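You operate a simulated robot arm through the tools that you are given. There is no shell and no other tool. Be economical: measure what you need, move in short steps, check, and stop when the job is done.

You run a simulated robot arm. Do the job below in one go: nothing can be reset, and whatever is moved stays where it is left.

## Task
Write the card's lot into the black peg tray, then press READ.
Fine: set the reader dial; each button once; leave the tray on the reader's plate.
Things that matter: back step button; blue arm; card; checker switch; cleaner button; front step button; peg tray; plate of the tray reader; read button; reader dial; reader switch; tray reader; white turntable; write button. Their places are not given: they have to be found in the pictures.

Only the result counts: the job must be done as asked and must still hold three seconds after the hand-in. Knocking over, shifting, dropping, spilling or breaking anything else fails it.

## Robot
A 6-joint arm with a two-finger parallel gripper, fixed in place. Base frame: the origin is at the foot of the arm, x ahead of it, y to its left, z up; the work surface is at about z = 0. Lengths are in m, angles in rad, forces in N, time in s.
With the tool pointing down near the work surface it reaches from about 0.14 to 0.58 m from the base axis. Its first joint turns from -1.152 to 1.152 rad. Payload 2.1 kg.
Tool frame: the origin (TCP) lies between the finger pads and is the grasp point; the fingertips stand 0.03 m ahead of it; z points along the fingers, y is the line along which they close. The gripper opens to 0.094 m. The fingers are 0.028 m wide and 0.01 m thick; the gripper's body (0.05 by 0.096 m) begins 0.055 m behind the TCP.
Orientation is that of the tool frame in the base frame, as [roll, pitch, yaw] about the fixed x, y, z axes, in that order (R = Rz(yaw) Ry(pitch) Rx(roll)). With the fingers straight down and closing along the base's y, the tool's x points along the base's -x, its y along +y and its z along -z.

## Interface
- The arm moves only by the tool apply_moves. Its argument "deltas" is one flat list of numbers, 7 for each row, row after row: the turn, a rotation vector about the base's x, y, z in rad, then the shift along the base's x, y, z in m, then the gripper command, from -1 (shut) to 1 (fully open), values between in proportion. In form: [rx, ry, rz, tx, ty, tz, jaw, rx, ry, rz, tx, ty, tz, jaw, ...]. A call has 1 to 20 rows; each row shifts and turns the commanded pose from where the row before left it. Each row takes 0.2 s and may step no farther than 0.05 m and 0.15 rad from the row before; otherwise, or with a gripper value out of range, the whole call is refused. Where a pose cannot be reached the arm comes as near as it can. A force on the tool above 40 N (or 10 N above the force at the start of the call, whichever is more), or a blocked arm, ends the call early, and 0.2 s more pass. The fingers move at their own pace (about 0.072 m/s each) and stop on an object; they squeeze with about 36 N. The grip force told is the motor's: it shows also when the fingers shut on nothing. Time passes only in rows, and 0.2 s behind the last, so rows that do not move let the fingers close. The reply holds the time, the measured pose of the TCP, the force on the tool along the base axes, the opening and the grip force, in the units named above and with some noise, with the torque about the TCP (base axes, N m) and any sound that the robot's microphone picked up.
- Cameras (640 x 400 px; columns grow to the right, rows downward): "scene" is fixed at [0.0272, -0.3561, 0.4922]; the picture's right is [0.92, -0.40, 0.00], its down [-0.15, -0.36, -0.92] and it looks along [0.37, 0.85, -0.39] (base axes); focal length 224 px, centre (320, 200). "wrist" rides on the gripper at [0.076, 0.014, -0.103] in the tool frame; the picture's right is [-0.18, 0.98, 0.00], its down [-0.75, -0.14, -0.64] and it looks along [-0.63, -0.12, 0.77] (tool axes); focal length 243 px, centre (320, 200).
- get_image(camera): a new picture of that camera. It takes no simulated time.
- locate(camera, pixels): for up to 12 pixels [column, row] of the newest picture of that camera ("zoom" is the newest enlarged one), the place [x, y, z] in the base frame of the surface seen there, good to about 0.002 m, but the place of the scene camera against the robot may be out by one fixed shift of up to 0.025 m in any direction. It takes no simulated time.
- inspect(camera, box): a new picture of the part [left, top, right, bottom] of that camera's present view, enlarged. It takes no simulated time.
- finish_job(): hands the job in; it is judged then, once.

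Go step by step. Measure first, check grasps and placings, and put right what went wrong. The budget is 80 turns and 46 pictures, counting those below and the enlarged ones. Unless the task says otherwise, let go and move clear before handing in, and close with one line.

The tools are called after ">>>" by a JSON object that holds its "method" and its "body". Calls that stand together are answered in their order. apply_moves: Moves the arm, as the interface text tells. Its arguments: {"type":"object","properties":{"deltas":{"type":"array","items":{"type":"number"}}},"required":["deltas"]} The other tools are called the same way: get_image (camera) takes a picture; locate (camera, pixels) gives the place of the surface under pixels of a picture; inspect (camera, box) takes an enlarged picture of a part of a camera's view; finish_job () hands the job in.

At the start:

```text
t: 0.0
tool_pos: [0.2707, 0.0976, 0.3717]
ee_rot: [3.139, 0.002, 3.141]
force: [-0.6, 0.2, 0.2]
wrist_torque: [-0.01, -0.03, -0.03]
opening: 0.0938
grasp_force: 0.1
```

scene: 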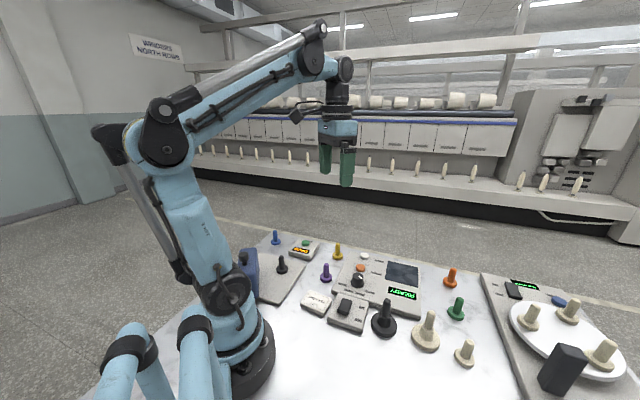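
wrist: 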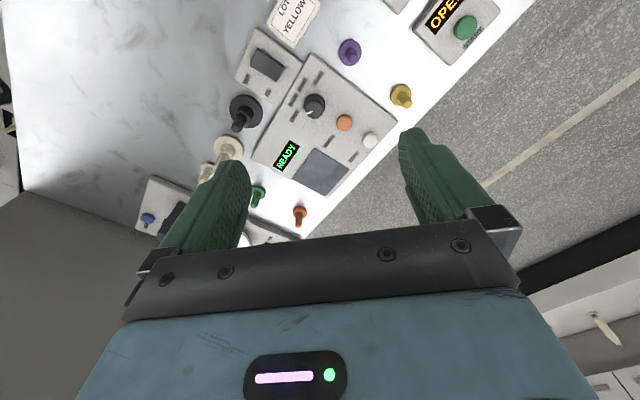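

The scene shows a bench with many pegs, a reader with a dial near (357,280), a card near (317,302), and a turntable at (565,340). I'll enlarge these areas first.

>>> {"method": "inspect", "body": {"camera": "scene", "box": [230, 220, 430, 345]}}

>>> {"method": "inspect", "body": {"camera": "scene", "box": [420, 250, 640, 400]}}

>>> {"method": "inspect", "body": {"camera": "wrist", "box": [130, 0, 530, 250]}}

```text
3.20 times, centred on (330, 282) of scene
```

zoom: 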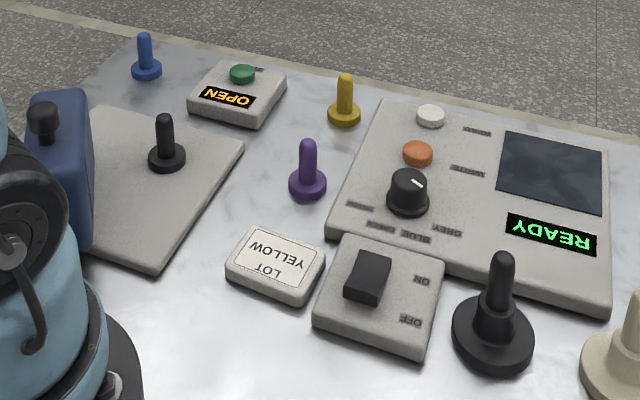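

```text
2.67 times, centred on (530, 325) of scene
```

zoom: 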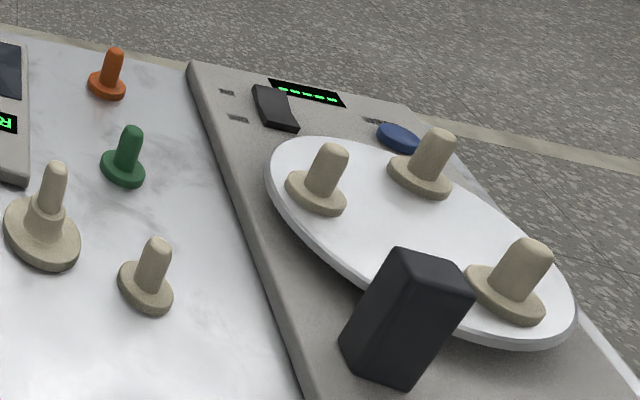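

```text
1.60 times, centred on (330, 125) of wrist
```

zoom: 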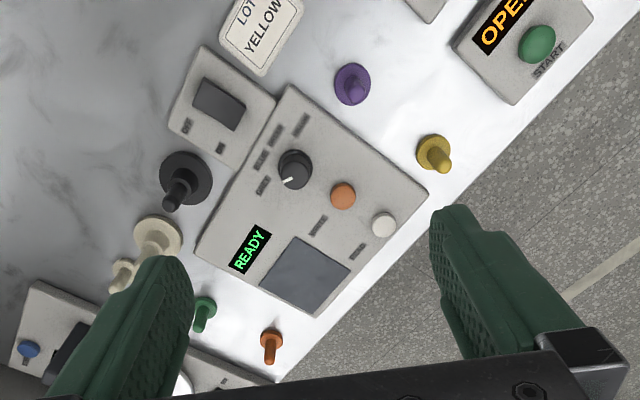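

The card says LOT YELLOW, and the dial labels are small. There are two black peg-like parts, at (281,265) and (385,320), so I'll measure places and sizes and look closer.

>>> {"method": "inspect", "body": {"camera": "scene", "box": [325, 255, 405, 305]}}

>>> {"method": "inspect", "body": {"camera": "scene", "box": [230, 225, 326, 285]}}

>>> {"method": "locate", "body": {"camera": "scene", "pixels": [[385, 303], [374, 328], [396, 330], [281, 256], [276, 269], [288, 269], [426, 314], [357, 278], [361, 268], [364, 256], [403, 272], [343, 310]]}}

>>> {"method": "locate", "body": {"camera": "wrist", "pixels": [[238, 125], [232, 108], [260, 112], [314, 103], [344, 123], [370, 140], [325, 170], [265, 65], [465, 27], [290, 15], [349, 45], [400, 95]]}}

```text
8.00 times, centred on (365, 280) of scene
```

zoom: 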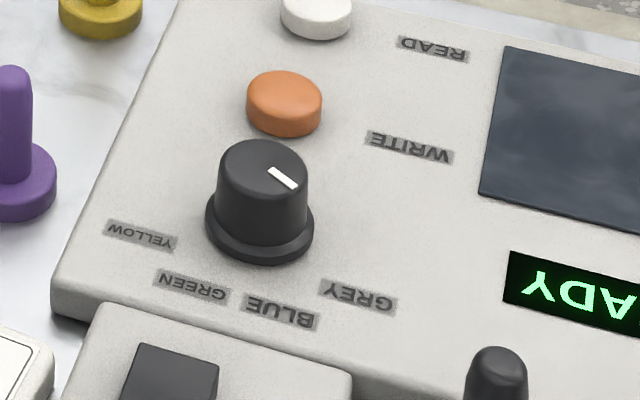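

```text
6.67 times, centred on (278, 255) of scene
```

zoom: 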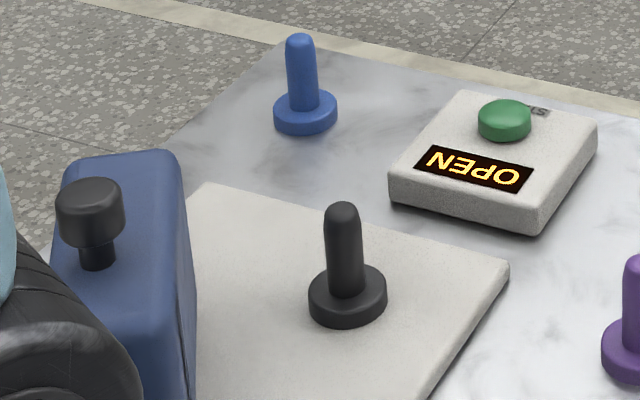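

```text
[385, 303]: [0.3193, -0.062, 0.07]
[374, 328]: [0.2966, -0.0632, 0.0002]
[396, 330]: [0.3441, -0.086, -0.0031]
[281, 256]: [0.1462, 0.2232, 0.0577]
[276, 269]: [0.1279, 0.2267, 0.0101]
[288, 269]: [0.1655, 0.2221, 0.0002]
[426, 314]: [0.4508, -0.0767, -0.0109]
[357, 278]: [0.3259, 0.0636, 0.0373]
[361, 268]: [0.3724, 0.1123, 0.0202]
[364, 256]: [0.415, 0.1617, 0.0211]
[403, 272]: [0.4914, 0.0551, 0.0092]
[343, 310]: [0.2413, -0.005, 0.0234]
```

```text
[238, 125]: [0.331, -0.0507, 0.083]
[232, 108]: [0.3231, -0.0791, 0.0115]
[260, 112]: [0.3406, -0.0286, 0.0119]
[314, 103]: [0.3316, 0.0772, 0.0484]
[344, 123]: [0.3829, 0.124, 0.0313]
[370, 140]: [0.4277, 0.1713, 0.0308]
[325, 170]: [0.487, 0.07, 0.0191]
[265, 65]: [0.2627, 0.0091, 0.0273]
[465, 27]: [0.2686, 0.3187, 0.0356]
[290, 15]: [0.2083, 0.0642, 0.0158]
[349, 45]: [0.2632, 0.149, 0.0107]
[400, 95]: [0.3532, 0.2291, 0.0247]
```

The wrist reading puts things about (+0.01,+0.013,+0.011) from the scene's. I'll turn the wrist so that its camera looks along +y over the left station and the small black peg.

>>> {"method": "apply_moves", "body": {"deltas": [0, 0, 0.15, -0.01, -0.005, -0.01, 1, 0, 0, 0.15, -0.01, -0.005, -0.01, 1, 0, 0, 0.15, -0.01, -0.005, -0.01, 1, 0, 0, 0.15, -0.01, -0.005, -0.01, 1, 0, 0, 0.15, -0.01, -0.005, -0.01, 1, 0, 0, 0.15, -0.01, -0.005, -0.01, 1, 0, 0, 0.15, -0.01, -0.005, -0.01, 1, 0, 0, 0.15, 0, -0.005, -0.01, 1, 0, 0, 0.15, 0, -0.005, -0.01, 1, 0, 0, 0.15, 0, -0.005, -0.01, 1]}}

>>> {"method": "get_image", "body": {"camera": "wrist"}}

```text
t: 2.2
tool_pos: [0.2011, 0.0481, 0.2711]
ee_rot: [3.14, 0.0, -1.639]
force: [-0.1, -0.7, -0.1]
wrist_torque: [0.02, -0.02, -0.03]
opening: 0.0942
grasp_force: 0.0
```

```text
38 pictures are left
```

wrist: 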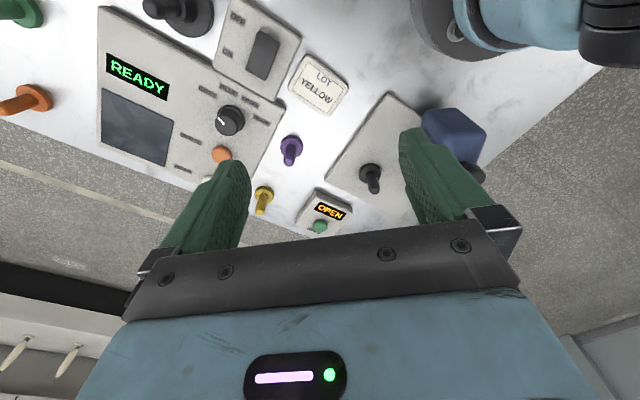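

>>> {"method": "inspect", "body": {"camera": "wrist", "box": [280, 50, 520, 240]}}

>>> {"method": "inspect", "body": {"camera": "wrist", "box": [90, 0, 350, 170]}}

>>> {"method": "inspect", "body": {"camera": "scene", "box": [360, 280, 488, 370]}}

```text
2.11 times, centred on (400, 145) of wrist
```

zoom: 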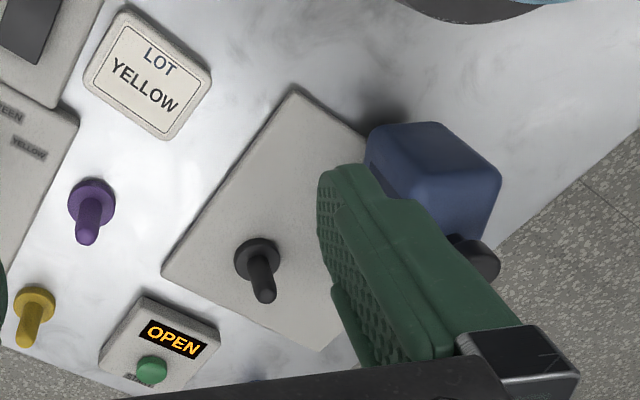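

```text
2.35 times, centred on (220, 85) of wrist
```

zoom: 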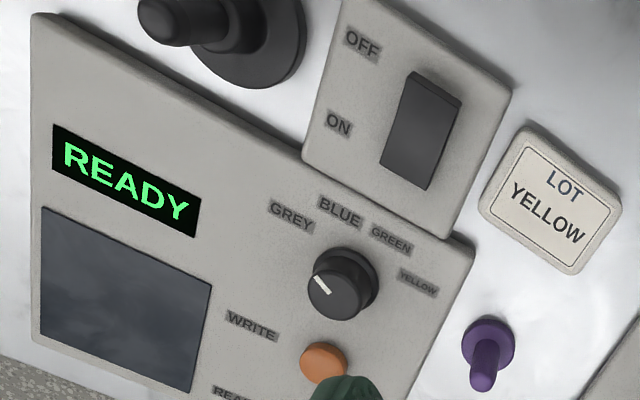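

```text
4.44 times, centred on (424, 325) of scene
```

zoom: 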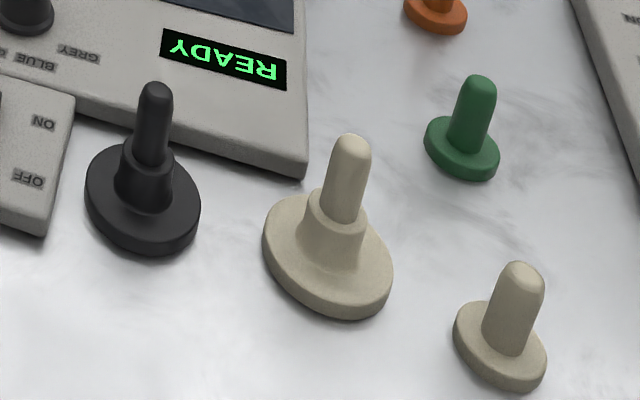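

Two candidates remain: the big black one, disc plus boss plus peg, at (170,10), and the small black one on the cleaner's plate at (372,180). I'll go closer to the left station to see its arm and peg.

>>> {"method": "apply_moves", "body": {"deltas": [0, 0, 0, -0.02, 0.02, -0.01, 1, 0, 0, 0, -0.02, 0.02, -0.01, 1, 0, 0, -0.1, 0, 0.02, 0, 1, 0, 0, -0.1, 0, 0.02, 0, 1]}}

>>> {"method": "get_image", "body": {"camera": "wrist"}}

```text
t: 3.2
tool_pos: [0.1592, 0.1276, 0.2513]
ee_rot: [-3.141, 0.003, -1.842]
force: [0.3, -0.5, 0.3]
wrist_torque: [-0.01, 0.0, -0.01]
opening: 0.0942
grasp_force: 0.1
```

```text
34 pictures are left
```

wrist: 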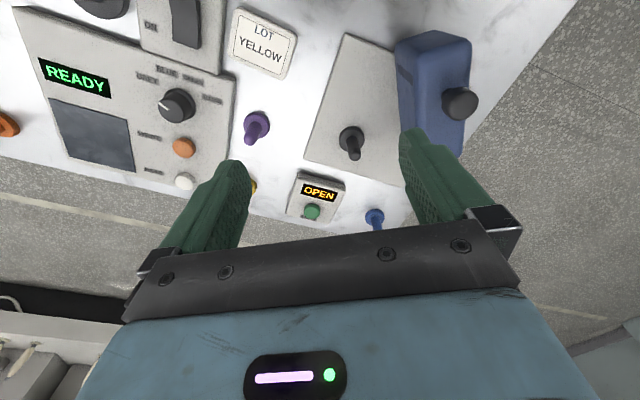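

>>> {"method": "inspect", "body": {"camera": "wrist", "box": [290, 20, 490, 160]}}

>>> {"method": "locate", "body": {"camera": "wrist", "pixels": [[354, 152], [341, 140], [365, 136], [351, 128], [345, 45], [310, 155], [395, 180], [460, 103], [432, 40], [434, 130], [348, 100], [256, 130]]}}

```text
2.86 times, centred on (390, 90) of wrist
```

zoom: 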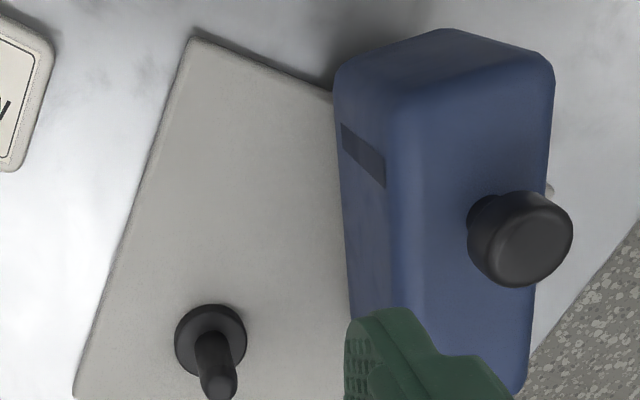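

```text
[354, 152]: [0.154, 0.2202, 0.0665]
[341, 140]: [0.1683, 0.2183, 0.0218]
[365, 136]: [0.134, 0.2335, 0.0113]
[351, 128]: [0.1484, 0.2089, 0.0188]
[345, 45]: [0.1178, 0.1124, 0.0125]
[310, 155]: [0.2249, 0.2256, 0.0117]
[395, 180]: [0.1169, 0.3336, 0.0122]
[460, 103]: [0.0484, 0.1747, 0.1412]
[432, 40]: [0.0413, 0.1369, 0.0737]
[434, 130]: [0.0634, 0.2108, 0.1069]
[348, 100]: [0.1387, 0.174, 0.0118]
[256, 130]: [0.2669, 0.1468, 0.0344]
```

The left station is a cleaner, with a small black peg on its plate at (348,140). Next I'll look at the right station and the big black tray, swinging the camera back to face the −y side.

>>> {"method": "apply_moves", "body": {"deltas": [0, 0, -0.15, 0.03, -0.03, 0.02, 1, 0, 0, -0.15, 0.03, -0.03, 0.02, 1, 0, 0, -0.15, 0.02, -0.03, 0.02, 1, 0, 0, -0.15, 0.02, -0.03, 0.01, 1, 0, 0, -0.15, 0.01, -0.03, 0, 1, 0, 0, -0.15, 0.01, -0.03, 0, 1, 0, 0, -0.15, 0.01, -0.03, 0, 1, 0, 0, -0.15, 0, -0.03, 0, 1, 0, 0, -0.15, 0, -0.02, 0, 1, 0, 0, -0.15, 0, 0, 0, 1, 0, 0, -0.15, 0, 0, 0, 1, 0, 0, -0.15, 0, 0, 0, 1]}}

>>> {"method": "get_image", "body": {"camera": "wrist"}}

```text
t: 5.8
tool_pos: [0.2917, -0.1336, 0.3216]
ee_rot: [3.141, 0.002, 2.639]
force: [0.4, -0.3, 0.4]
wrist_torque: [-0.01, 0.0, 0.0]
opening: 0.0941
grasp_force: 0.0
```

```text
32 pictures are left
```

wrist: 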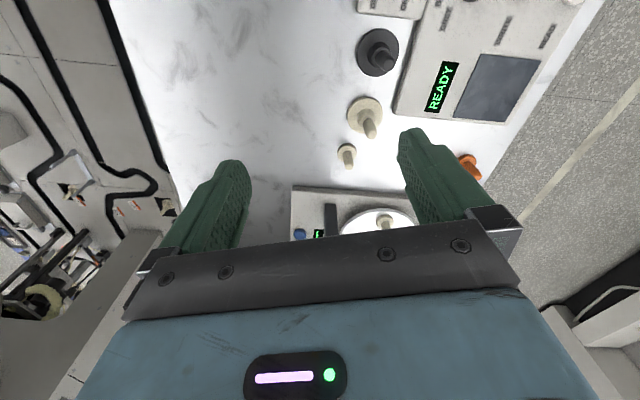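

>>> {"method": "inspect", "body": {"camera": "wrist", "box": [260, 20, 480, 250]}}

>>> {"method": "locate", "body": {"camera": "wrist", "pixels": [[381, 60], [357, 48], [397, 50], [378, 34], [371, 133], [350, 110], [380, 110], [496, 85], [479, 52], [540, 60], [507, 121], [456, 118]]}}

>>> {"method": "inspect", "body": {"camera": "scene", "box": [480, 260, 640, 400]}}

```text
1.74 times, centred on (370, 135) of wrist
```

zoom: 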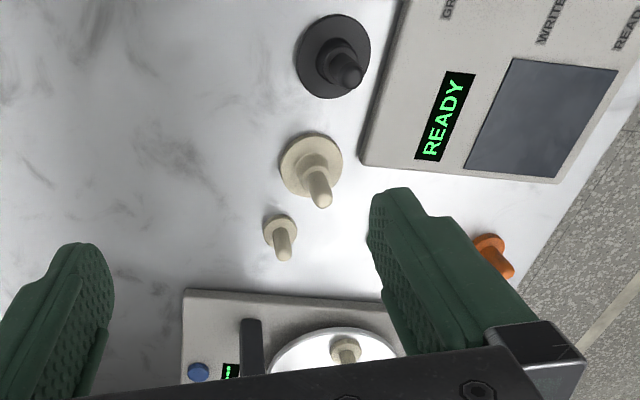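

```text
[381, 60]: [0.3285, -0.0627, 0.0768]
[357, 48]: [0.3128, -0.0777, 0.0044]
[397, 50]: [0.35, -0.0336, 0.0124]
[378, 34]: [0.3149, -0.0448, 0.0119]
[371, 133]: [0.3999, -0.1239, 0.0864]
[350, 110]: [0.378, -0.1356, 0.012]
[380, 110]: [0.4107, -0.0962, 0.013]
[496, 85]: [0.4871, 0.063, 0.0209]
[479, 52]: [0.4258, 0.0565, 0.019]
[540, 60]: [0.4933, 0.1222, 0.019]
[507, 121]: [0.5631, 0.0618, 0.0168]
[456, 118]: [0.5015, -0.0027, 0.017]
```

```text
2.86 times, centred on (560, 330) of scene
```

zoom: 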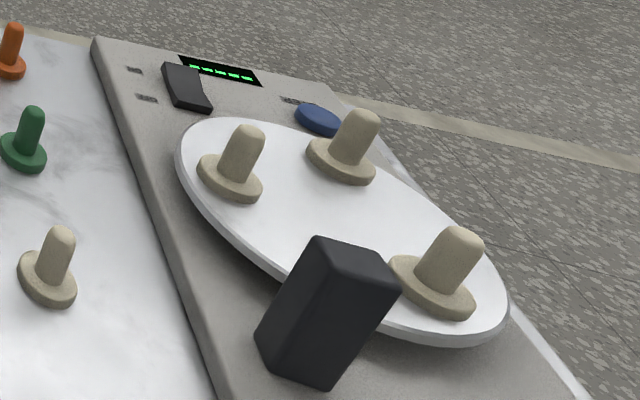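

The big black tray is at about (0.333,-0.055) with a disc 0.058 wide; the small black peg is at (0.153,0.223) on the cleaner's plate. Before choosing I'll test gently whether the small one is a fixed part of the cleaner, so I'm going above it with the fingers half open.

>>> {"method": "apply_moves", "body": {"deltas": [0, 0, -0.1, -0.015, 0.04, 0, 0.06, 0, 0, -0.1, -0.015, 0.04, 0, 0.06, 0, 0, -0.08, -0.015, 0.04, 0, 0.06, 0, 0, 0, -0.015, 0.04, 0, 0.06, 0, 0, 0, -0.015, 0.04, -0.02, 0.06, 0, 0, 0, -0.015, 0.04, -0.03, 0.06, 0, 0, 0, -0.015, 0.04, -0.03, 0.06, 0, 0, 0, -0.015, 0.04, -0.03, 0.06, 0, 0, 0, -0.0187, 0.0366, -0.03, 0.06]}}

>>> {"method": "get_image", "body": {"camera": "wrist"}}

```text
refused: row 6 steps farther than a row can; nothing moved
```

```text
29 pictures are left
```

wrist: 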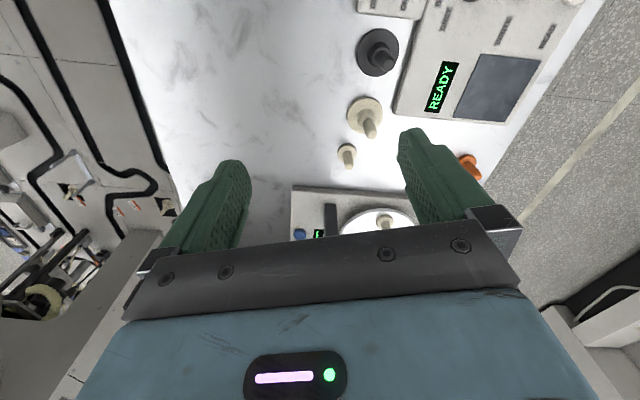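

The call was refused because one step was too long, and nothing moved. I'm sending it again with shorter steps.

>>> {"method": "apply_moves", "body": {"deltas": [0, 0, -0.1, -0.014, 0.036, 0, 0.06, 0, 0, -0.1, -0.014, 0.036, 0, 0.06, 0, 0, -0.08, -0.014, 0.036, 0, 0.06, 0, 0, 0, -0.014, 0.036, 0, 0.06, 0, 0, 0, -0.014, 0.036, -0.02, 0.06, 0, 0, 0, -0.014, 0.036, -0.02, 0.06, 0, 0, 0, -0.014, 0.036, -0.02, 0.06, 0, 0, 0, -0.014, 0.036, -0.02, 0.06, 0, 0, 0, -0.014, 0.036, -0.02, 0.06, 0, 0, 0, -0.0127, 0.0326, -0.02, 0.06, 0, 0, 0, 0, 0, -0.03, 0.06]}}

>>> {"method": "get_image", "body": {"camera": "wrist"}}

```text
t: 8.2
tool_pos: [0.1512, 0.2245, 0.1711]
ee_rot: [3.141, 0.003, 2.362]
force: [0.0, -0.4, -0.8]
wrist_torque: [-0.01, 0.01, -0.03]
opening: 0.0497
grasp_force: 0.1
```

```text
28 pictures are left
```

wrist: 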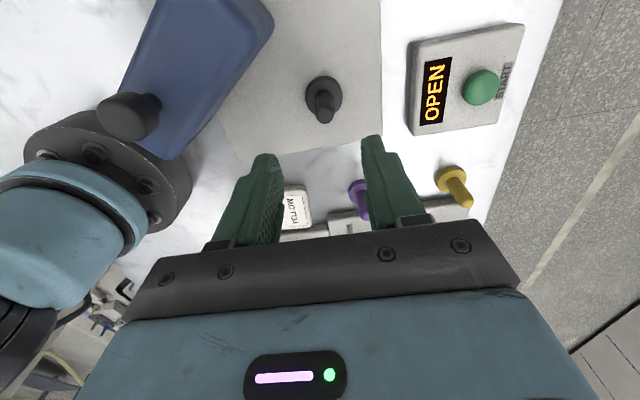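

>>> {"method": "locate", "body": {"camera": "wrist", "pixels": [[325, 118], [306, 93], [341, 93], [323, 77], [215, 50], [190, 150], [130, 115], [190, 20]]}}

>>> {"method": "inspect", "body": {"camera": "wrist", "box": [220, 20, 420, 150]}}

```text
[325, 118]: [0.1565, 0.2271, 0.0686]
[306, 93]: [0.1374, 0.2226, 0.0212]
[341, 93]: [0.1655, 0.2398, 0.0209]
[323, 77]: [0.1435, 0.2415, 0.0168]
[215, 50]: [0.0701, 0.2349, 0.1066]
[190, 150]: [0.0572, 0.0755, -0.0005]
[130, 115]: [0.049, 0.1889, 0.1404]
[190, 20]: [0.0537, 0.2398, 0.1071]
```

```text
3.08 times, centred on (320, 85) of wrist
```

zoom: 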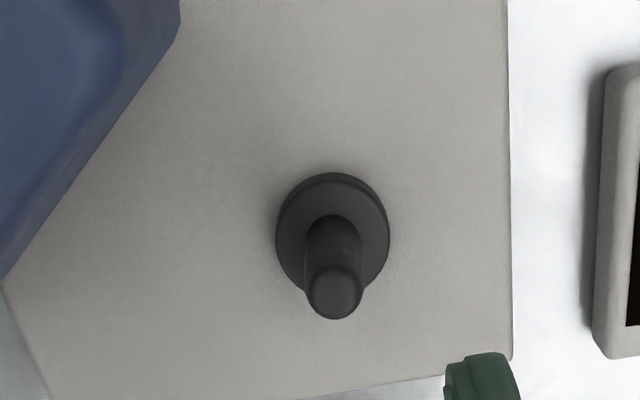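

The small peg is centred near (0.154,0.226) with its top at 0.068. I'll go down around it, close, and feel.

>>> {"method": "apply_moves", "body": {"deltas": [0, 0, 0, 0.0025, 0.001, -0.04, 0.06, 0, 0, 0, 0, 0, -0.04, 0.06, 0, 0, 0, 0, 0, -0.03, 0.06, 0, 0, 0, 0, 0, 0, 0.06]}}

>>> {"method": "apply_moves", "body": {"deltas": [0, 0, 0, 0, 0, 0, -0.7, 0, 0, 0, 0, 0, 0, -0.7, 0, 0, 0, 0, 0, 0, -0.7]}}

>>> {"method": "apply_moves", "body": {"deltas": [0, 0, 0, 0, 0, 0.002, -0.7, 0, 0, 0, 0, 0, 0.002, -0.7]}}

```text
t: 9.2
tool_pos: [0.1554, 0.2242, 0.0613]
ee_rot: [3.14, 0.002, 2.363]
force: [0.2, -0.3, -0.5]
wrist_torque: [0.02, -0.04, 0.0]
opening: 0.0496
grasp_force: 0.1
```

```text
t: 10.0
tool_pos: [0.1569, 0.2257, 0.0607]
ee_rot: [3.138, 0.0, 2.362]
force: [8.5, 9.8, -20.0]
wrist_torque: [-0.48, 0.38, -0.02]
opening: 0.018
grasp_force: 44.4
```

```text
t: 10.3
tool_pos: [0.156, 0.2253, 0.0616]
ee_rot: [3.138, 0.0, 2.362]
force: [0.8, 3.5, -10.9]
wrist_torque: [-0.6, 0.46, -0.01]
opening: 0.0176
grasp_force: 44.8
stopped in row 1: the force on the tool passed its limit at 60 N (the readings are from after the stop); the commanded pose is now the measured one
```

Closing on the small peg pushed the tool aside, and a 2 mm lift hit 60 N, so it's a fixed spindle of the cleaner. The black peg tray is therefore the big one at (0.333,-0.055). I'll let go and rise.

>>> {"method": "apply_moves", "body": {"deltas": [0, 0, 0, 0, 0, 0, 0.1, 0, 0, 0, 0, 0, 0, 0.1, 0, 0, 0, 0, 0, 0, 0.1]}}

>>> {"method": "apply_moves", "body": {"deltas": [0, 0, 0, 0, 0, 0.04, 0.1, 0, 0, 0, 0, 0, 0.04, 0.1, 0, 0, 0, 0, 0, 0.04, 0.1, 0, 0, 0, 0, 0, 0.03, 0.1]}}

>>> {"method": "inspect", "body": {"camera": "scene", "box": [230, 225, 410, 345]}}

```text
t: 11.1
tool_pos: [0.1561, 0.2262, 0.0612]
ee_rot: [3.139, 0.002, 2.362]
force: [-0.6, 0.4, -0.7]
wrist_torque: [-0.01, -0.01, -0.03]
opening: 0.052
grasp_force: 0.0
```

```text
t: 12.1
tool_pos: [0.1561, 0.2262, 0.2109]
ee_rot: [3.138, 0.002, 2.362]
force: [0.5, 1.0, 0.0]
wrist_torque: [0.0, -0.02, 0.03]
opening: 0.0518
grasp_force: 0.0
```

```text
3.33 times, centred on (320, 285) of scene
```

zoom: 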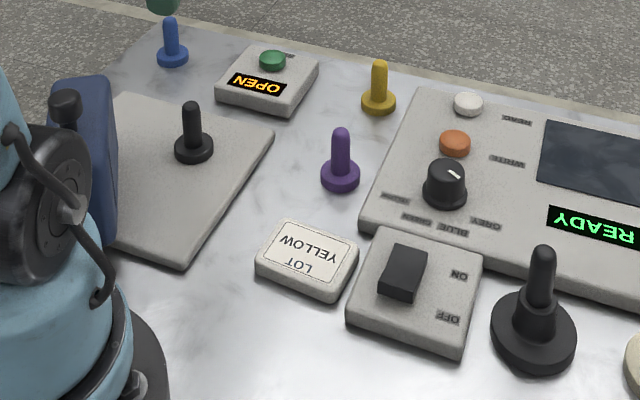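

The scene looks undisturbed, and the dial's mark points toward GREY. I'll go over the reader for a good view of the dial and its labels.

>>> {"method": "apply_moves", "body": {"deltas": [0, 0, 0.13, 0.006, -0.02, 0.005, 0.3, 0, 0, 0.13, 0.006, -0.02, 0.005, 0.3, 0, 0, 0.13, 0.008, -0.02, 0.005, 0.3, 0, 0, 0.13, 0.008, -0.02, 0.005, 0.3, 0, 0, 0.13, 0.008, -0.02, 0.005, 0.3, 0, 0, 0.13, 0.008, -0.016, 0.005, 0.3]}}

>>> {"method": "inspect", "body": {"camera": "wrist", "box": [220, 20, 460, 170]}}

```text
t: 13.5
tool_pos: [0.2003, 0.1098, 0.241]
ee_rot: [3.139, 0.002, -3.139]
force: [0.4, 0.6, -0.1]
wrist_torque: [-0.03, 0.03, 0.0]
opening: 0.0612
grasp_force: 0.0
```

```text
2.67 times, centred on (340, 95) of wrist
```

zoom: 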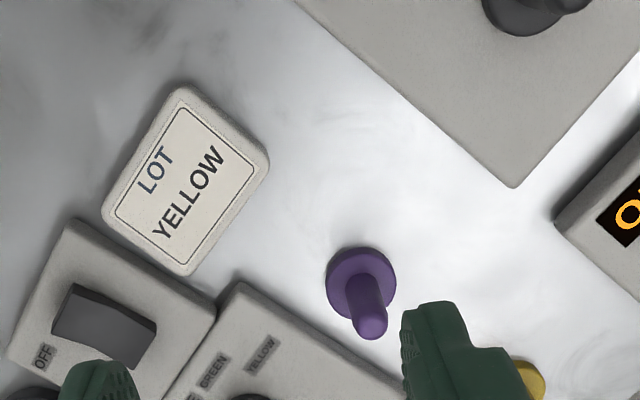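

The dial lies lower in the picture, between the fingers. I'll move 0.08 ahead and look again.

>>> {"method": "apply_moves", "body": {"deltas": [0, 0, 0, 0.04, -0.015, 0, 1, 0, 0, 0, 0.04, -0.015, 0, 1, 0, 0, 0, 0.0, 0, 0, 1]}}

>>> {"method": "inspect", "body": {"camera": "wrist", "box": [220, 20, 460, 170]}}

```text
t: 14.3
tool_pos: [0.279, 0.0786, 0.2377]
ee_rot: [3.14, 0.002, -3.141]
force: [0.4, 0.2, 0.6]
wrist_torque: [0.04, 0.03, 0.03]
opening: 0.0939
grasp_force: 0.1
```

```text
2.67 times, centred on (340, 95) of wrist
```

zoom: 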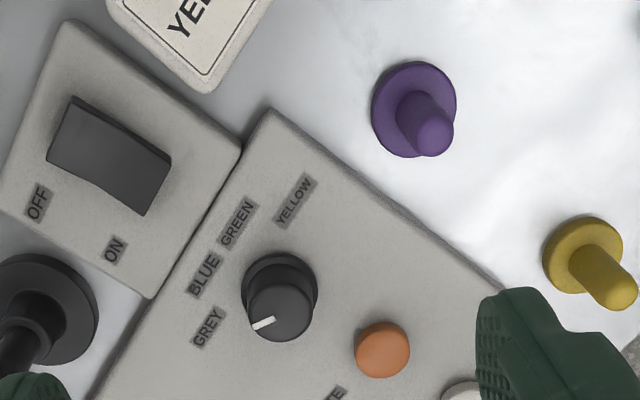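

>>> {"method": "locate", "body": {"camera": "zoom", "pixels": [[295, 200], [238, 223], [204, 273], [208, 328], [283, 310], [253, 328], [272, 319], [242, 285], [316, 280], [278, 255], [383, 345], [355, 160]]}}

>>> {"method": "locate", "body": {"camera": "zoom", "pixels": [[300, 295], [310, 310], [250, 312], [283, 341], [280, 286]]}}

```text
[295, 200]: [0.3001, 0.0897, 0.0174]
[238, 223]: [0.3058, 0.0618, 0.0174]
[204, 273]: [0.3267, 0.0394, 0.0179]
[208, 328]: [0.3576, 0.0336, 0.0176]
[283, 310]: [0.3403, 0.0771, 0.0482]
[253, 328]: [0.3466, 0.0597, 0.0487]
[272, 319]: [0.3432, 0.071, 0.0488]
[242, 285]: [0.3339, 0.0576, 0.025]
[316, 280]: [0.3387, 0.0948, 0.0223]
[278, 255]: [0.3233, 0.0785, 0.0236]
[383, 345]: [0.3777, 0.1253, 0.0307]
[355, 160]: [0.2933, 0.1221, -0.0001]
```

```text
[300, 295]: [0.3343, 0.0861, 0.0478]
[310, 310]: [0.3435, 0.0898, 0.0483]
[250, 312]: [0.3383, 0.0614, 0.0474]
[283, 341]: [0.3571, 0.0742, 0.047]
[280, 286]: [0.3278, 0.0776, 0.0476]
```

The dial's axis is at about (0.342,0.076) with its top at 0.048. Label angles are GREY 290°, BLUE 247°, GREEN 203° and YELLOW 162°, and the mark is at 286°, so it needs about −128°. I'll pre-turn the wrist by +1.1 rad above the dial.

>>> {"method": "apply_moves", "body": {"deltas": [0, 0, 0.1375, 0.01, 0, -0.015, 0.277, 0, 0, 0.1375, 0.01, 0, -0.015, 0.277, 0, 0, 0.1375, 0.01, 0, -0.015, 0.277, 0, 0, 0.1375, 0.01, 0, -0.015, 0.277, 0, 0, 0.1375, 0.01, 0, -0.015, 0.277, 0, 0, 0.1375, 0.013, -0.0026, -0.015, 0.277, 0, 0, 0.1375, 0, 0, -0.015, 0.277, 0, 0, 0.1375, 0, 0, -0.015, 0.277, 0, 0, 0, 0, 0, 0, 0.277]}}

>>> {"method": "get_image", "body": {"camera": "wrist"}}

```text
t: 16.3
tool_pos: [0.342, 0.0769, 0.1198]
ee_rot: [3.137, 0.003, -2.037]
force: [0.4, -0.3, -0.2]
wrist_torque: [-0.02, 0.02, 0.01]
opening: 0.0602
grasp_force: 0.0
```

```text
23 pictures are left
```

wrist: 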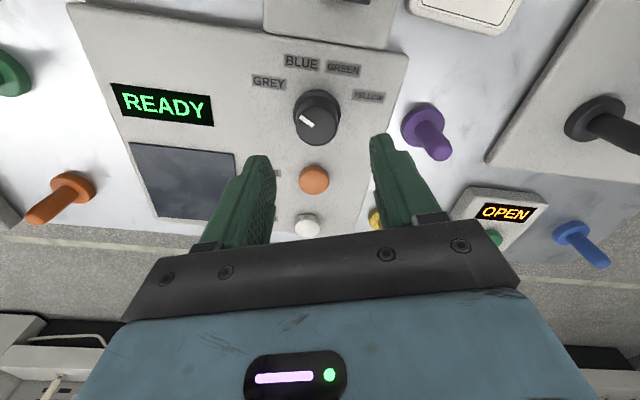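

The dial shows at (317,118) in line with the fingers. I'll measure its cap edges once more before going down.

>>> {"method": "locate", "body": {"camera": "wrist", "pixels": [[316, 126], [300, 124], [334, 124], [317, 142], [317, 108], [294, 112], [341, 112], [317, 92], [303, 118]]}}

```text
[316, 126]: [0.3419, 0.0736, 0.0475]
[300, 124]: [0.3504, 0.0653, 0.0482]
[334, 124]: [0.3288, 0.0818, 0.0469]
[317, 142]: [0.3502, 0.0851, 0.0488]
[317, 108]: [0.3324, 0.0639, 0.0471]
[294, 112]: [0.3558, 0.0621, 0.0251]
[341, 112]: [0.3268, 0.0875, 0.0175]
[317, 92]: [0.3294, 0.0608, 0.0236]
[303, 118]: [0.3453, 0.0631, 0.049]
```

The cap centre is at (0.341,0.075). I'm going down and closing on the dial.

>>> {"method": "apply_moves", "body": {"deltas": [0, 0, 0, -0.001, -0.002, -0.03, 0.277, 0, 0, 0, 0, 0, -0.031, 0.277, 0, 0, 0, 0, 0, 0, 0.277, 0, 0, 0, 0, 0, 0, -0.45, 0, 0, 0, 0, 0, 0, -0.45, 0, 0, 0, 0, 0, 0, -0.45]}}

```text
t: 17.7
tool_pos: [0.3434, 0.0753, 0.0599]
ee_rot: [3.14, 0.002, -2.041]
force: [7.8, -3.9, -18.3]
wrist_torque: [-0.24, -0.78, -0.04]
opening: 0.0336
grasp_force: 45.1
```

The fingers hold the dial at 0.0336 with forces within limits. I'll turn −0.56 rad first to see how it reacts.

>>> {"method": "apply_moves", "body": {"deltas": [0, 0, -0.14, 0.002, 0, 0, -0.45, 0, 0, -0.14, 0, 0, 0, -0.45, 0, 0, -0.14, 0, 0, 0, -0.45, 0, 0, -0.14, 0, 0, 0, -0.45]}}

>>> {"method": "inspect", "body": {"camera": "wrist", "box": [220, 40, 460, 190]}}

```text
t: 18.7
tool_pos: [0.3443, 0.0742, 0.0585]
ee_rot: [3.136, -0.005, -2.602]
force: [-15.7, -7.6, -7.0]
wrist_torque: [-0.75, 0.73, 0.01]
opening: 0.0333
grasp_force: 45.3
```

```text
2.67 times, centred on (340, 115) of wrist
```

zoom: 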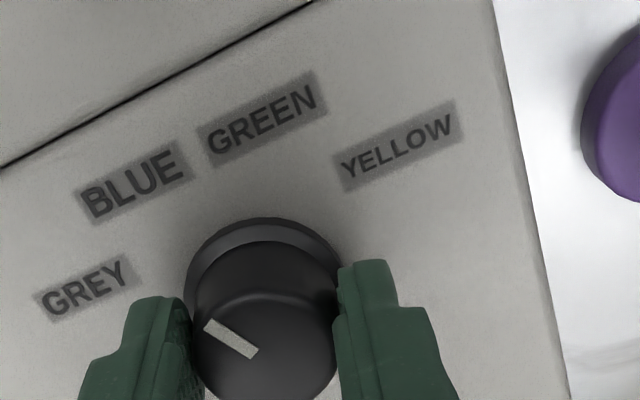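

The mark follows and now points between GREY and BLUE. I'll turn the rest.

>>> {"method": "apply_moves", "body": {"deltas": [0, 0, -0.139, -0.0015, 0, 0, -0.45, 0, 0, -0.139, 0, 0, 0, -0.45, 0, 0, -0.139, 0, 0, 0, -0.45, 0, 0, -0.139, 0, 0, 0, -0.45, 0, 0, -0.139, 0, 0, 0, -0.45, 0, 0, -0.139, 0, 0, 0, -0.45, 0, 0, -0.139, 0, 0, 0, -0.45, 0, 0, -0.139, 0, 0, 0, -0.45]}}

>>> {"method": "apply_moves", "body": {"deltas": [0, 0, -0.139, 0, 0, 0, -0.45, 0, 0, -0.139, 0, 0, 0, -0.45, 0, 0, -0.139, 0, 0, 0, -0.45, 0, 0, -0.139, 0, 0, 0, -0.45]}}

>>> {"method": "inspect", "body": {"camera": "wrist", "box": [220, 40, 460, 190]}}

```text
t: 20.5
tool_pos: [0.3427, 0.0751, 0.0608]
ee_rot: [3.139, 0.004, 2.568]
force: [7.6, -13.5, -9.5]
wrist_torque: [-0.58, -0.16, 0.01]
opening: 0.0333
grasp_force: 45.2
```

```text
t: 21.5
tool_pos: [0.3426, 0.0748, 0.0605]
ee_rot: [3.139, 0.003, 2.015]
force: [4.0, -5.0, 2.2]
wrist_torque: [-0.9, -0.15, 0.55]
opening: 0.033
grasp_force: 44.9
```

```text
2.67 times, centred on (340, 115) of wrist
```

zoom: 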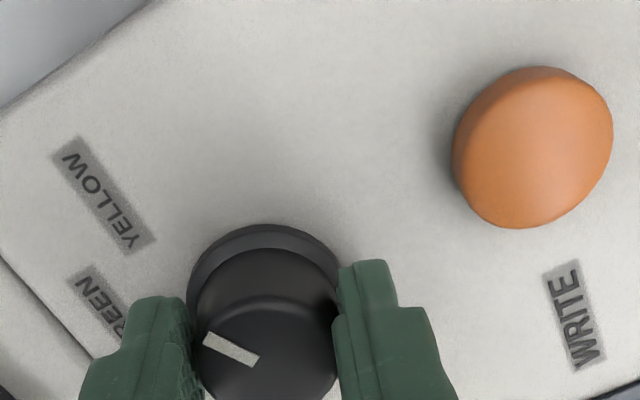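

The mark now points toward YELLOW, and the twist torque suggests the dial's end stop. I'll let go, rise and check.

>>> {"method": "apply_moves", "body": {"deltas": [0, 0, 0, 0, 0, 0, 0.277, 0, 0, 0, 0, 0, 0, 0.277, 0, 0, 0, 0, 0, 0.03, 0.277, 0, 0, 0, 0, 0, 0.04, 0.277, 0, 0, 0.13, 0, 0, 0.03, 0.277, 0, 0, 0.13, 0, 0, 0, 0.277, 0, 0, 0.13, 0, 0, 0, 0.277]}}

>>> {"method": "get_image", "body": {"camera": "wrist"}}

```text
t: 23.1
tool_pos: [0.3424, 0.0751, 0.1611]
ee_rot: [3.137, 0.001, 2.406]
force: [-1.1, 0.3, 0.7]
wrist_torque: [-0.02, 0.03, -0.01]
opening: 0.0602
grasp_force: 0.0
```

```text
20 pictures are left
```

wrist: 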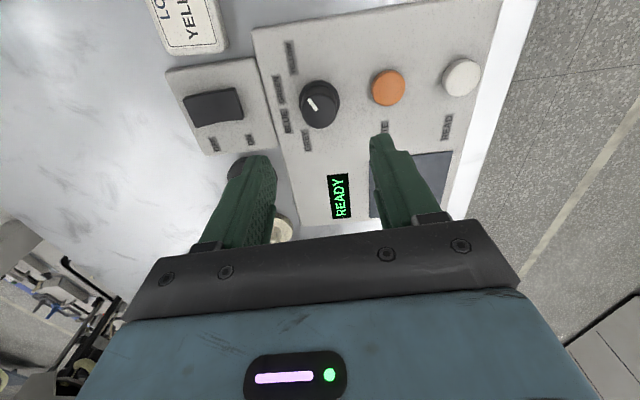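

I'll enlarge the dial to read the mark's direction exactly.

>>> {"method": "inspect", "body": {"camera": "wrist", "box": [256, 30, 416, 150]}}

```text
3.33 times, centred on (336, 90) of wrist
```

zoom: 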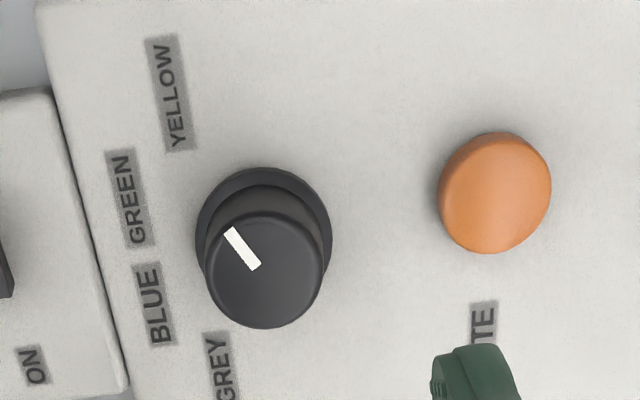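

>>> {"method": "locate", "body": {"camera": "zoom", "pixels": [[231, 233], [255, 265], [264, 270], [170, 93], [128, 198], [155, 305], [205, 265], [323, 265], [264, 215], [264, 325], [495, 193], [495, 205]]}}

```text
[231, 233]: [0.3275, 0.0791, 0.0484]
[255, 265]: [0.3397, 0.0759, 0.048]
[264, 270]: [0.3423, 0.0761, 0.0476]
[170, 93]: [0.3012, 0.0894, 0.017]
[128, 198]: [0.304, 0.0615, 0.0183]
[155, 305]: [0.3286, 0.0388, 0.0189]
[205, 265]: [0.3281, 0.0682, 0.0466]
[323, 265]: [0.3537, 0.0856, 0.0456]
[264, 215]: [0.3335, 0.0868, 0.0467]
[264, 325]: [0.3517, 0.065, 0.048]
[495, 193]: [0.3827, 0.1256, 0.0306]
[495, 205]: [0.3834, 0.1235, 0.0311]
```

The mark is at 165° and YELLOW at 162°, so the dial is set. Next I'll look at the black tray from close by.

>>> {"method": "apply_moves", "body": {"deltas": [0, 0, 0.125, -0.009, -0.02, 0.005, 0.277, 0, 0, 0.125, -0.009, -0.02, 0.005, 0.277, 0, 0, 0.125, -0.009, -0.02, 0.005, 0.277, 0, 0, 0.12, -0.009, -0.02, 0.005, 0.277, 0, 0, 0.12, -0.009, -0.02, 0, 0.277, 0, 0, 0.12, -0.009, -0.015, 0, 0.277]}}

>>> {"method": "get_image", "body": {"camera": "wrist"}}

```text
t: 24.5
tool_pos: [0.2885, -0.0386, 0.1796]
ee_rot: [3.138, 0.001, -3.14]
force: [-0.6, 0.1, 0.1]
wrist_torque: [-0.01, 0.0, 0.0]
opening: 0.0603
grasp_force: 0.0
```

```text
18 pictures are left
```

wrist: 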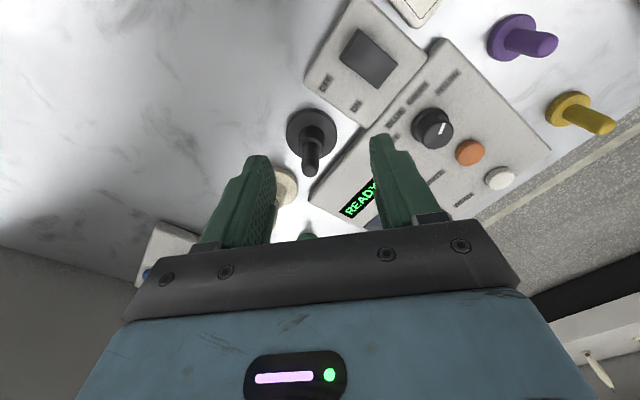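

>>> {"method": "locate", "body": {"camera": "wrist", "pixels": [[310, 171], [302, 160], [319, 160], [311, 152], [286, 132], [337, 132], [312, 110], [300, 128], [328, 128], [312, 115]]}}

>>> {"method": "inspect", "body": {"camera": "wrist", "box": [270, 90, 370, 190]}}

```text
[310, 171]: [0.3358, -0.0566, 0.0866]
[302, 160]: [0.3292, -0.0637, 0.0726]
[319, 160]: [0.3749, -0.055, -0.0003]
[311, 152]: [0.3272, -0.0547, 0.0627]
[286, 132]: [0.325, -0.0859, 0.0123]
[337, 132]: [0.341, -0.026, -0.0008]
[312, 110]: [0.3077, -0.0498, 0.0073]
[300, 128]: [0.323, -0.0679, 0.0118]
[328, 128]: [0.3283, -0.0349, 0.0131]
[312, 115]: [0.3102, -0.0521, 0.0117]
```

```text
4.00 times, centred on (320, 140) of wrist
```

zoom: 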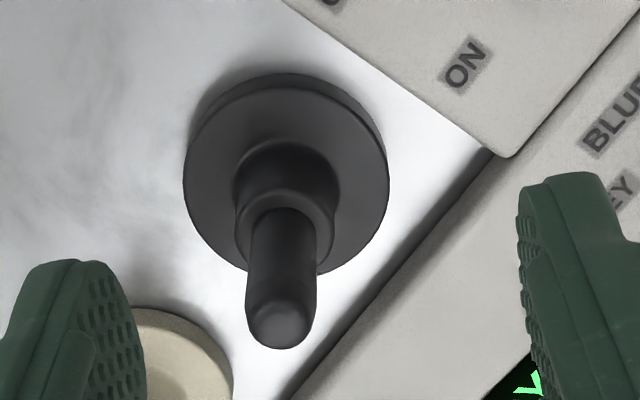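

The tray's centre is at (0.336,-0.0565) with its peg top at 0.087. I'll move above it, go down to 0.076 and close.

>>> {"method": "apply_moves", "body": {"deltas": [0, 0, 0, 0.0475, -0.0135, 0, 0.277, 0, 0, 0, 0, -0.004, -0.04, 0.277, 0, 0, 0, 0, 0, -0.04, 0.277, 0, 0, 0, 0, 0, -0.0235, 0.277, 0, 0, 0, 0, 0, 0, 0.277, 0, 0, 0, 0, 0, 0, -0.8, 0, 0, 0, 0, 0, 0, -0.8, 0, 0, 0, 0, 0, 0, -0.8, 0, 0, 0, 0, 0, 0, -0.8]}}

>>> {"method": "inspect", "body": {"camera": "scene", "box": [330, 240, 460, 360]}}

```text
t: 26.5
tool_pos: [0.3363, -0.0577, 0.0756]
ee_rot: [3.138, 0.002, 3.14]
force: [-0.4, -1.3, 2.2]
wrist_torque: [-0.19, 0.05, 0.01]
opening: 0.0167
grasp_force: 36.0
```

```text
3.33 times, centred on (395, 300) of scene
```

zoom: 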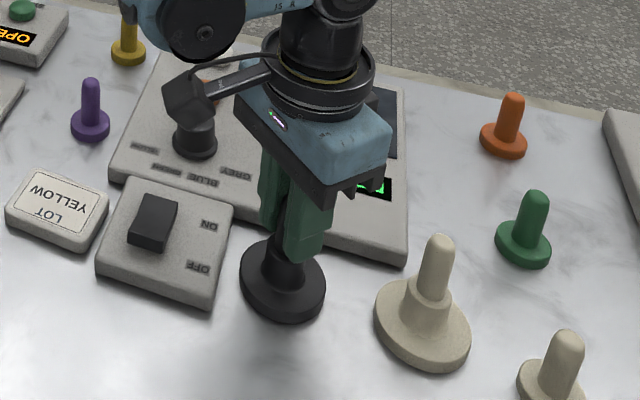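

The tray is held (opening 0.0167, 36 N). I'll lift 0.07 and carry it over the plate centre at (0.495,0.0595).

>>> {"method": "apply_moves", "body": {"deltas": [0, 0, 0, 0, 0, 0.03, -0.8, 0, 0, 0, 0, 0, 0.04, -0.8, 0, 0, 0, 0.032, 0.0235, 0, -0.8, 0, 0, 0, 0.032, 0.0235, 0, -0.8, 0, 0, 0, 0.032, 0.0235, 0, -0.8, 0, 0, 0, 0.032, 0.0235, 0, -0.8, 0, 0, 0, 0.0305, 0.023, 0, -0.8, 0, 0, 0, 0, 0, 0, -0.8]}}

>>> {"method": "get_image", "body": {"camera": "wrist"}}

>>> {"method": "inspect", "body": {"camera": "scene", "box": [330, 220, 490, 320]}}

```text
t: 28.3
tool_pos: [0.4951, 0.0593, 0.147]
ee_rot: [3.138, 0.002, 3.14]
force: [0.2, -1.0, -0.2]
wrist_torque: [0.01, -0.02, -0.02]
opening: 0.0166
grasp_force: 35.2
```

```text
15 pictures are left
```

wrist: 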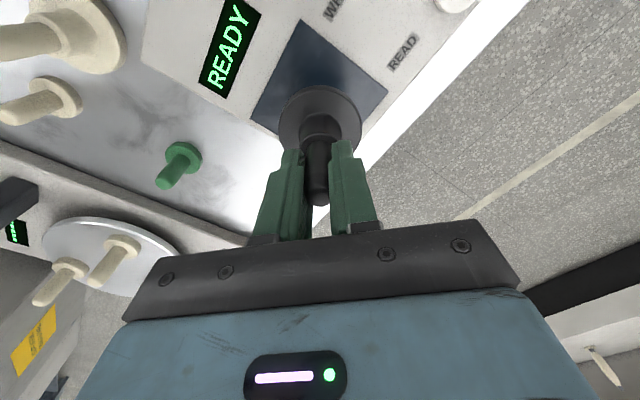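

```text
4.00 times, centred on (410, 270) of scene
```

zoom: 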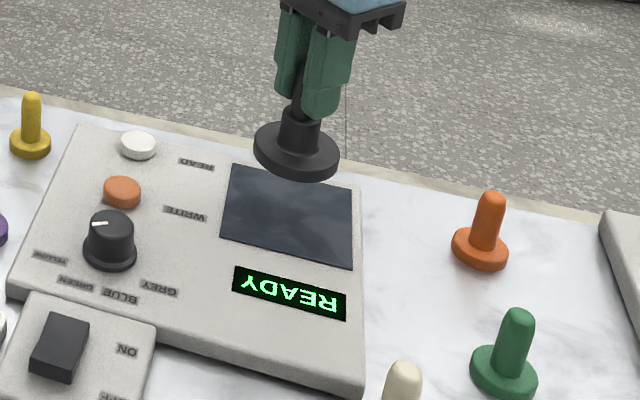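

The tray hangs level. I'll check the plate's corners at (301,21), (386,92) and (252,117) before lowering.

>>> {"method": "locate", "body": {"camera": "wrist", "pixels": [[301, 22], [385, 92], [254, 116], [318, 90], [279, 115], [361, 115], [300, 50]]}}

```text
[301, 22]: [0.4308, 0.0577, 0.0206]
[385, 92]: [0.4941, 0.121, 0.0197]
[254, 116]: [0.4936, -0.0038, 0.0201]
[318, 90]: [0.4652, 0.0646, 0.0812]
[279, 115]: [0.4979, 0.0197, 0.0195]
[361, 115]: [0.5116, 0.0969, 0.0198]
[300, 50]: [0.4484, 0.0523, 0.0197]
```

The plate centre is (0.494,0.0586) with its surface at 0.020. I'll lower until contact, near TCP z 0.0955.

>>> {"method": "apply_moves", "body": {"deltas": [0, 0, 0, -0.001, -0.0005, -0.03, -0.8, 0, 0, 0, 0, 0, -0.015, -0.8, 0, 0, 0, 0, 0, -0.003, -0.8, 0, 0, 0, 0, 0, -0.0025, -0.8, 0, 0, 0, 0, 0, 0, -0.8]}}

```text
t: 29.5
tool_pos: [0.4939, 0.0586, 0.0983]
ee_rot: [3.138, 0.003, 3.138]
force: [1.1, -1.8, 23.9]
wrist_torque: [-0.15, 0.08, 0.04]
opening: 0.0167
grasp_force: 36.2
```

Contact shows (24 N upward), so the tray is down. I'll ease up 1.5 mm, open and rise.

>>> {"method": "apply_moves", "body": {"deltas": [0, 0, 0, 0, 0, 0.0015, -0.8, 0, 0, 0, 0, 0, 0, 0, 0, 0, 0, 0, 0, 0, 0.2, 0, 0, 0, 0, 0, 0, 0.2, 0, 0, 0, 0, 0, 0.03, 0.2, 0, 0, 0, 0, 0, 0.04, 0.2, 0, 0, 0, -0.04, 0.02, 0.02, 0, 0, 0, 0, -0.04, 0.02, 0, -0.5]}}

>>> {"method": "get_image", "body": {"camera": "wrist"}}

>>> {"method": "inspect", "body": {"camera": "scene", "box": [330, 220, 490, 320]}}

```text
t: 31.3
tool_pos: [0.4136, 0.099, 0.1858]
ee_rot: [3.138, 0.002, 3.139]
force: [-0.5, 0.6, -0.1]
wrist_torque: [-0.01, 0.02, -0.01]
opening: 0.0232
grasp_force: 0.1
```

```text
13 pictures are left
```

wrist: 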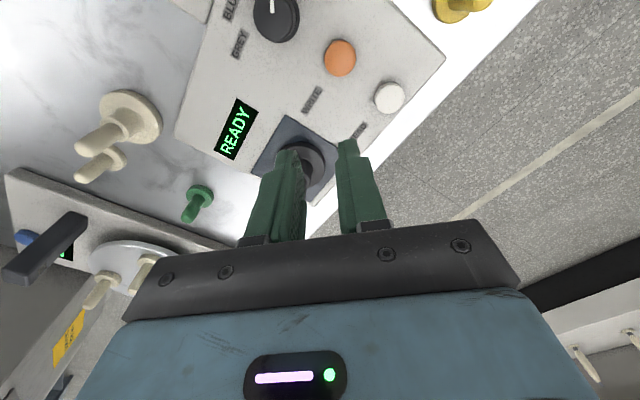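

```text
4.00 times, centred on (410, 270) of scene
```

zoom: 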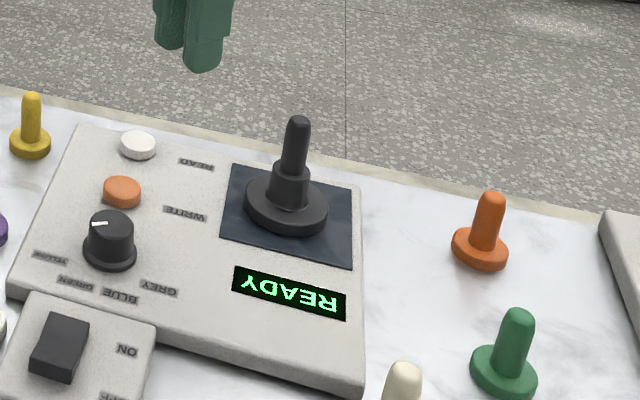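

The tray stands upright on the plate. I'll measure the WRITE button (340,57) and the READ button (390,98).

>>> {"method": "locate", "body": {"camera": "wrist", "pixels": [[340, 60], [325, 58], [355, 58], [340, 42], [340, 74], [390, 100], [374, 98], [405, 98], [390, 84], [390, 114], [420, 60]]}}

```text
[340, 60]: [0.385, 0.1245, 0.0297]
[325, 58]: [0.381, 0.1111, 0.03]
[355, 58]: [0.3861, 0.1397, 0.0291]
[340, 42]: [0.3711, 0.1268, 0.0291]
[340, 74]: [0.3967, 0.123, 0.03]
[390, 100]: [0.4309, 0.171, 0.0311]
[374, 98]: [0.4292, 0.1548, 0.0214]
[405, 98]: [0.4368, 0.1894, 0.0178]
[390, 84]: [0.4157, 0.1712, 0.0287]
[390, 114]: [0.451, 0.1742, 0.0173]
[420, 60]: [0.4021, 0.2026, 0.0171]
```

WRITE is centred at (0.384,0.125) with its top at 0.030. I'll shut the fingers, go above it and press down in small steps.

>>> {"method": "apply_moves", "body": {"deltas": [0, 0, 0, -0.0296, 0.026, 0, -1, 0, 0, 0, 0, 0, -0.04, -1, 0, 0, 0, 0, 0, -0.04, -1, 0, 0, 0, 0, 0, -0.035, -1, 0, 0, 0, 0, 0, 0, -1]}}

>>> {"method": "apply_moves", "body": {"deltas": [0, 0, 0, 0, 0, -0.005, -1, 0, 0, 0, 0, 0, -0.002, -1, 0, 0, 0, 0, 0, -0.002, -1, 0, 0, 0, 0, 0, -0.001, -1]}}

```text
t: 32.5
tool_pos: [0.3838, 0.1251, 0.073]
ee_rot: [3.137, 0.003, 3.139]
force: [0.5, -0.3, 0.5]
wrist_torque: [-0.05, -0.01, 0.01]
opening: 0.0003
grasp_force: 33.2
```

```text
t: 33.5
tool_pos: [0.3836, 0.1244, 0.0634]
ee_rot: [3.139, 0.001, -3.141]
force: [-0.3, -1.2, -0.2]
wrist_torque: [-0.01, -0.01, -0.03]
opening: 0.0001
grasp_force: 33.0
```

No contact yet (tip at 0.033). I'm pressing on.

>>> {"method": "apply_moves", "body": {"deltas": [0, 0, 0, 0, 0, -0.002, -1, 0, 0, 0, 0, 0, -0.002, -1, 0, 0, 0, 0, 0, -0.001, -1, 0, 0, 0, 0, 0, -0.001, -1]}}

```text
t: 34.5
tool_pos: [0.3841, 0.1241, 0.0564]
ee_rot: [3.138, 0.002, 3.141]
force: [-0.1, -3.1, 6.1]
wrist_torque: [-0.07, 0.04, -0.01]
opening: 0.0
grasp_force: 32.9
heard: click
```

A click was heard, so WRITE is pressed. I'll rise and check the display.

>>> {"method": "apply_moves", "body": {"deltas": [0, 0, 0, 0, 0, 0.03, -1, 0, 0, 0, 0, 0, 0.03, -1, 0, 0, 0, 0, 0, 0, -1]}}

>>> {"method": "inspect", "body": {"camera": "scene", "box": [330, 230, 450, 310]}}

```text
t: 35.3
tool_pos: [0.3846, 0.1264, 0.1156]
ee_rot: [3.138, 0.001, 3.14]
force: [-0.2, -0.6, -0.1]
wrist_torque: [-0.01, 0.0, 0.0]
opening: 0.0
grasp_force: 32.9
```

```text
5.00 times, centred on (390, 270) of scene
```

zoom: 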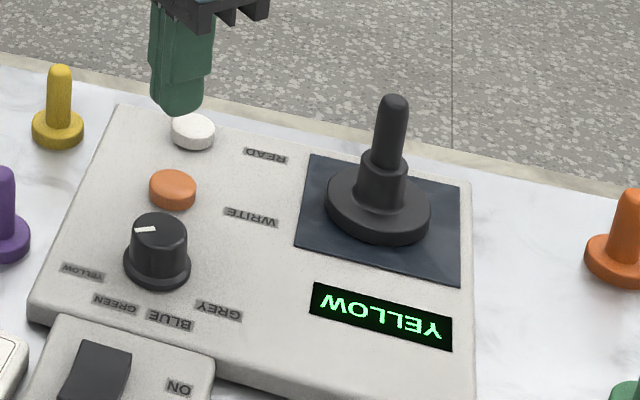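

The display says YELLOW. Next I'll move above READ at (0.429,0.1715) and go down to just above it.

>>> {"method": "apply_moves", "body": {"deltas": [0, 0, 0, 0.0225, 0.0235, 0, -1, 0, 0, 0, 0.0225, 0.0235, 0, -1, 0, 0, 0, 0, 0, -0.03, -1, 0, 0, 0, 0, 0, -0.023, -1, 0, 0, 0, 0, 0, 0, -1]}}

>>> {"method": "apply_moves", "body": {"deltas": [0, 0, 0, 0, 0, -0.002, -1, 0, 0, 0, 0, 0, -0.002, -1, 0, 0, 0, 0, 0, -0.001, -1, 0, 0, 0, 0, 0, -0.001, -1]}}

```text
t: 36.5
tool_pos: [0.4291, 0.1711, 0.0625]
ee_rot: [3.138, 0.0, 3.14]
force: [-0.1, 0.1, 0.3]
wrist_torque: [0.03, -0.05, -0.02]
opening: 0.0
grasp_force: 32.0
```

```text
t: 37.5
tool_pos: [0.4299, 0.1711, 0.0574]
ee_rot: [3.139, 0.002, 3.141]
force: [-0.1, 0.5, 3.4]
wrist_torque: [0.06, 0.04, -0.02]
opening: 0.0
grasp_force: 33.0
heard: click
```

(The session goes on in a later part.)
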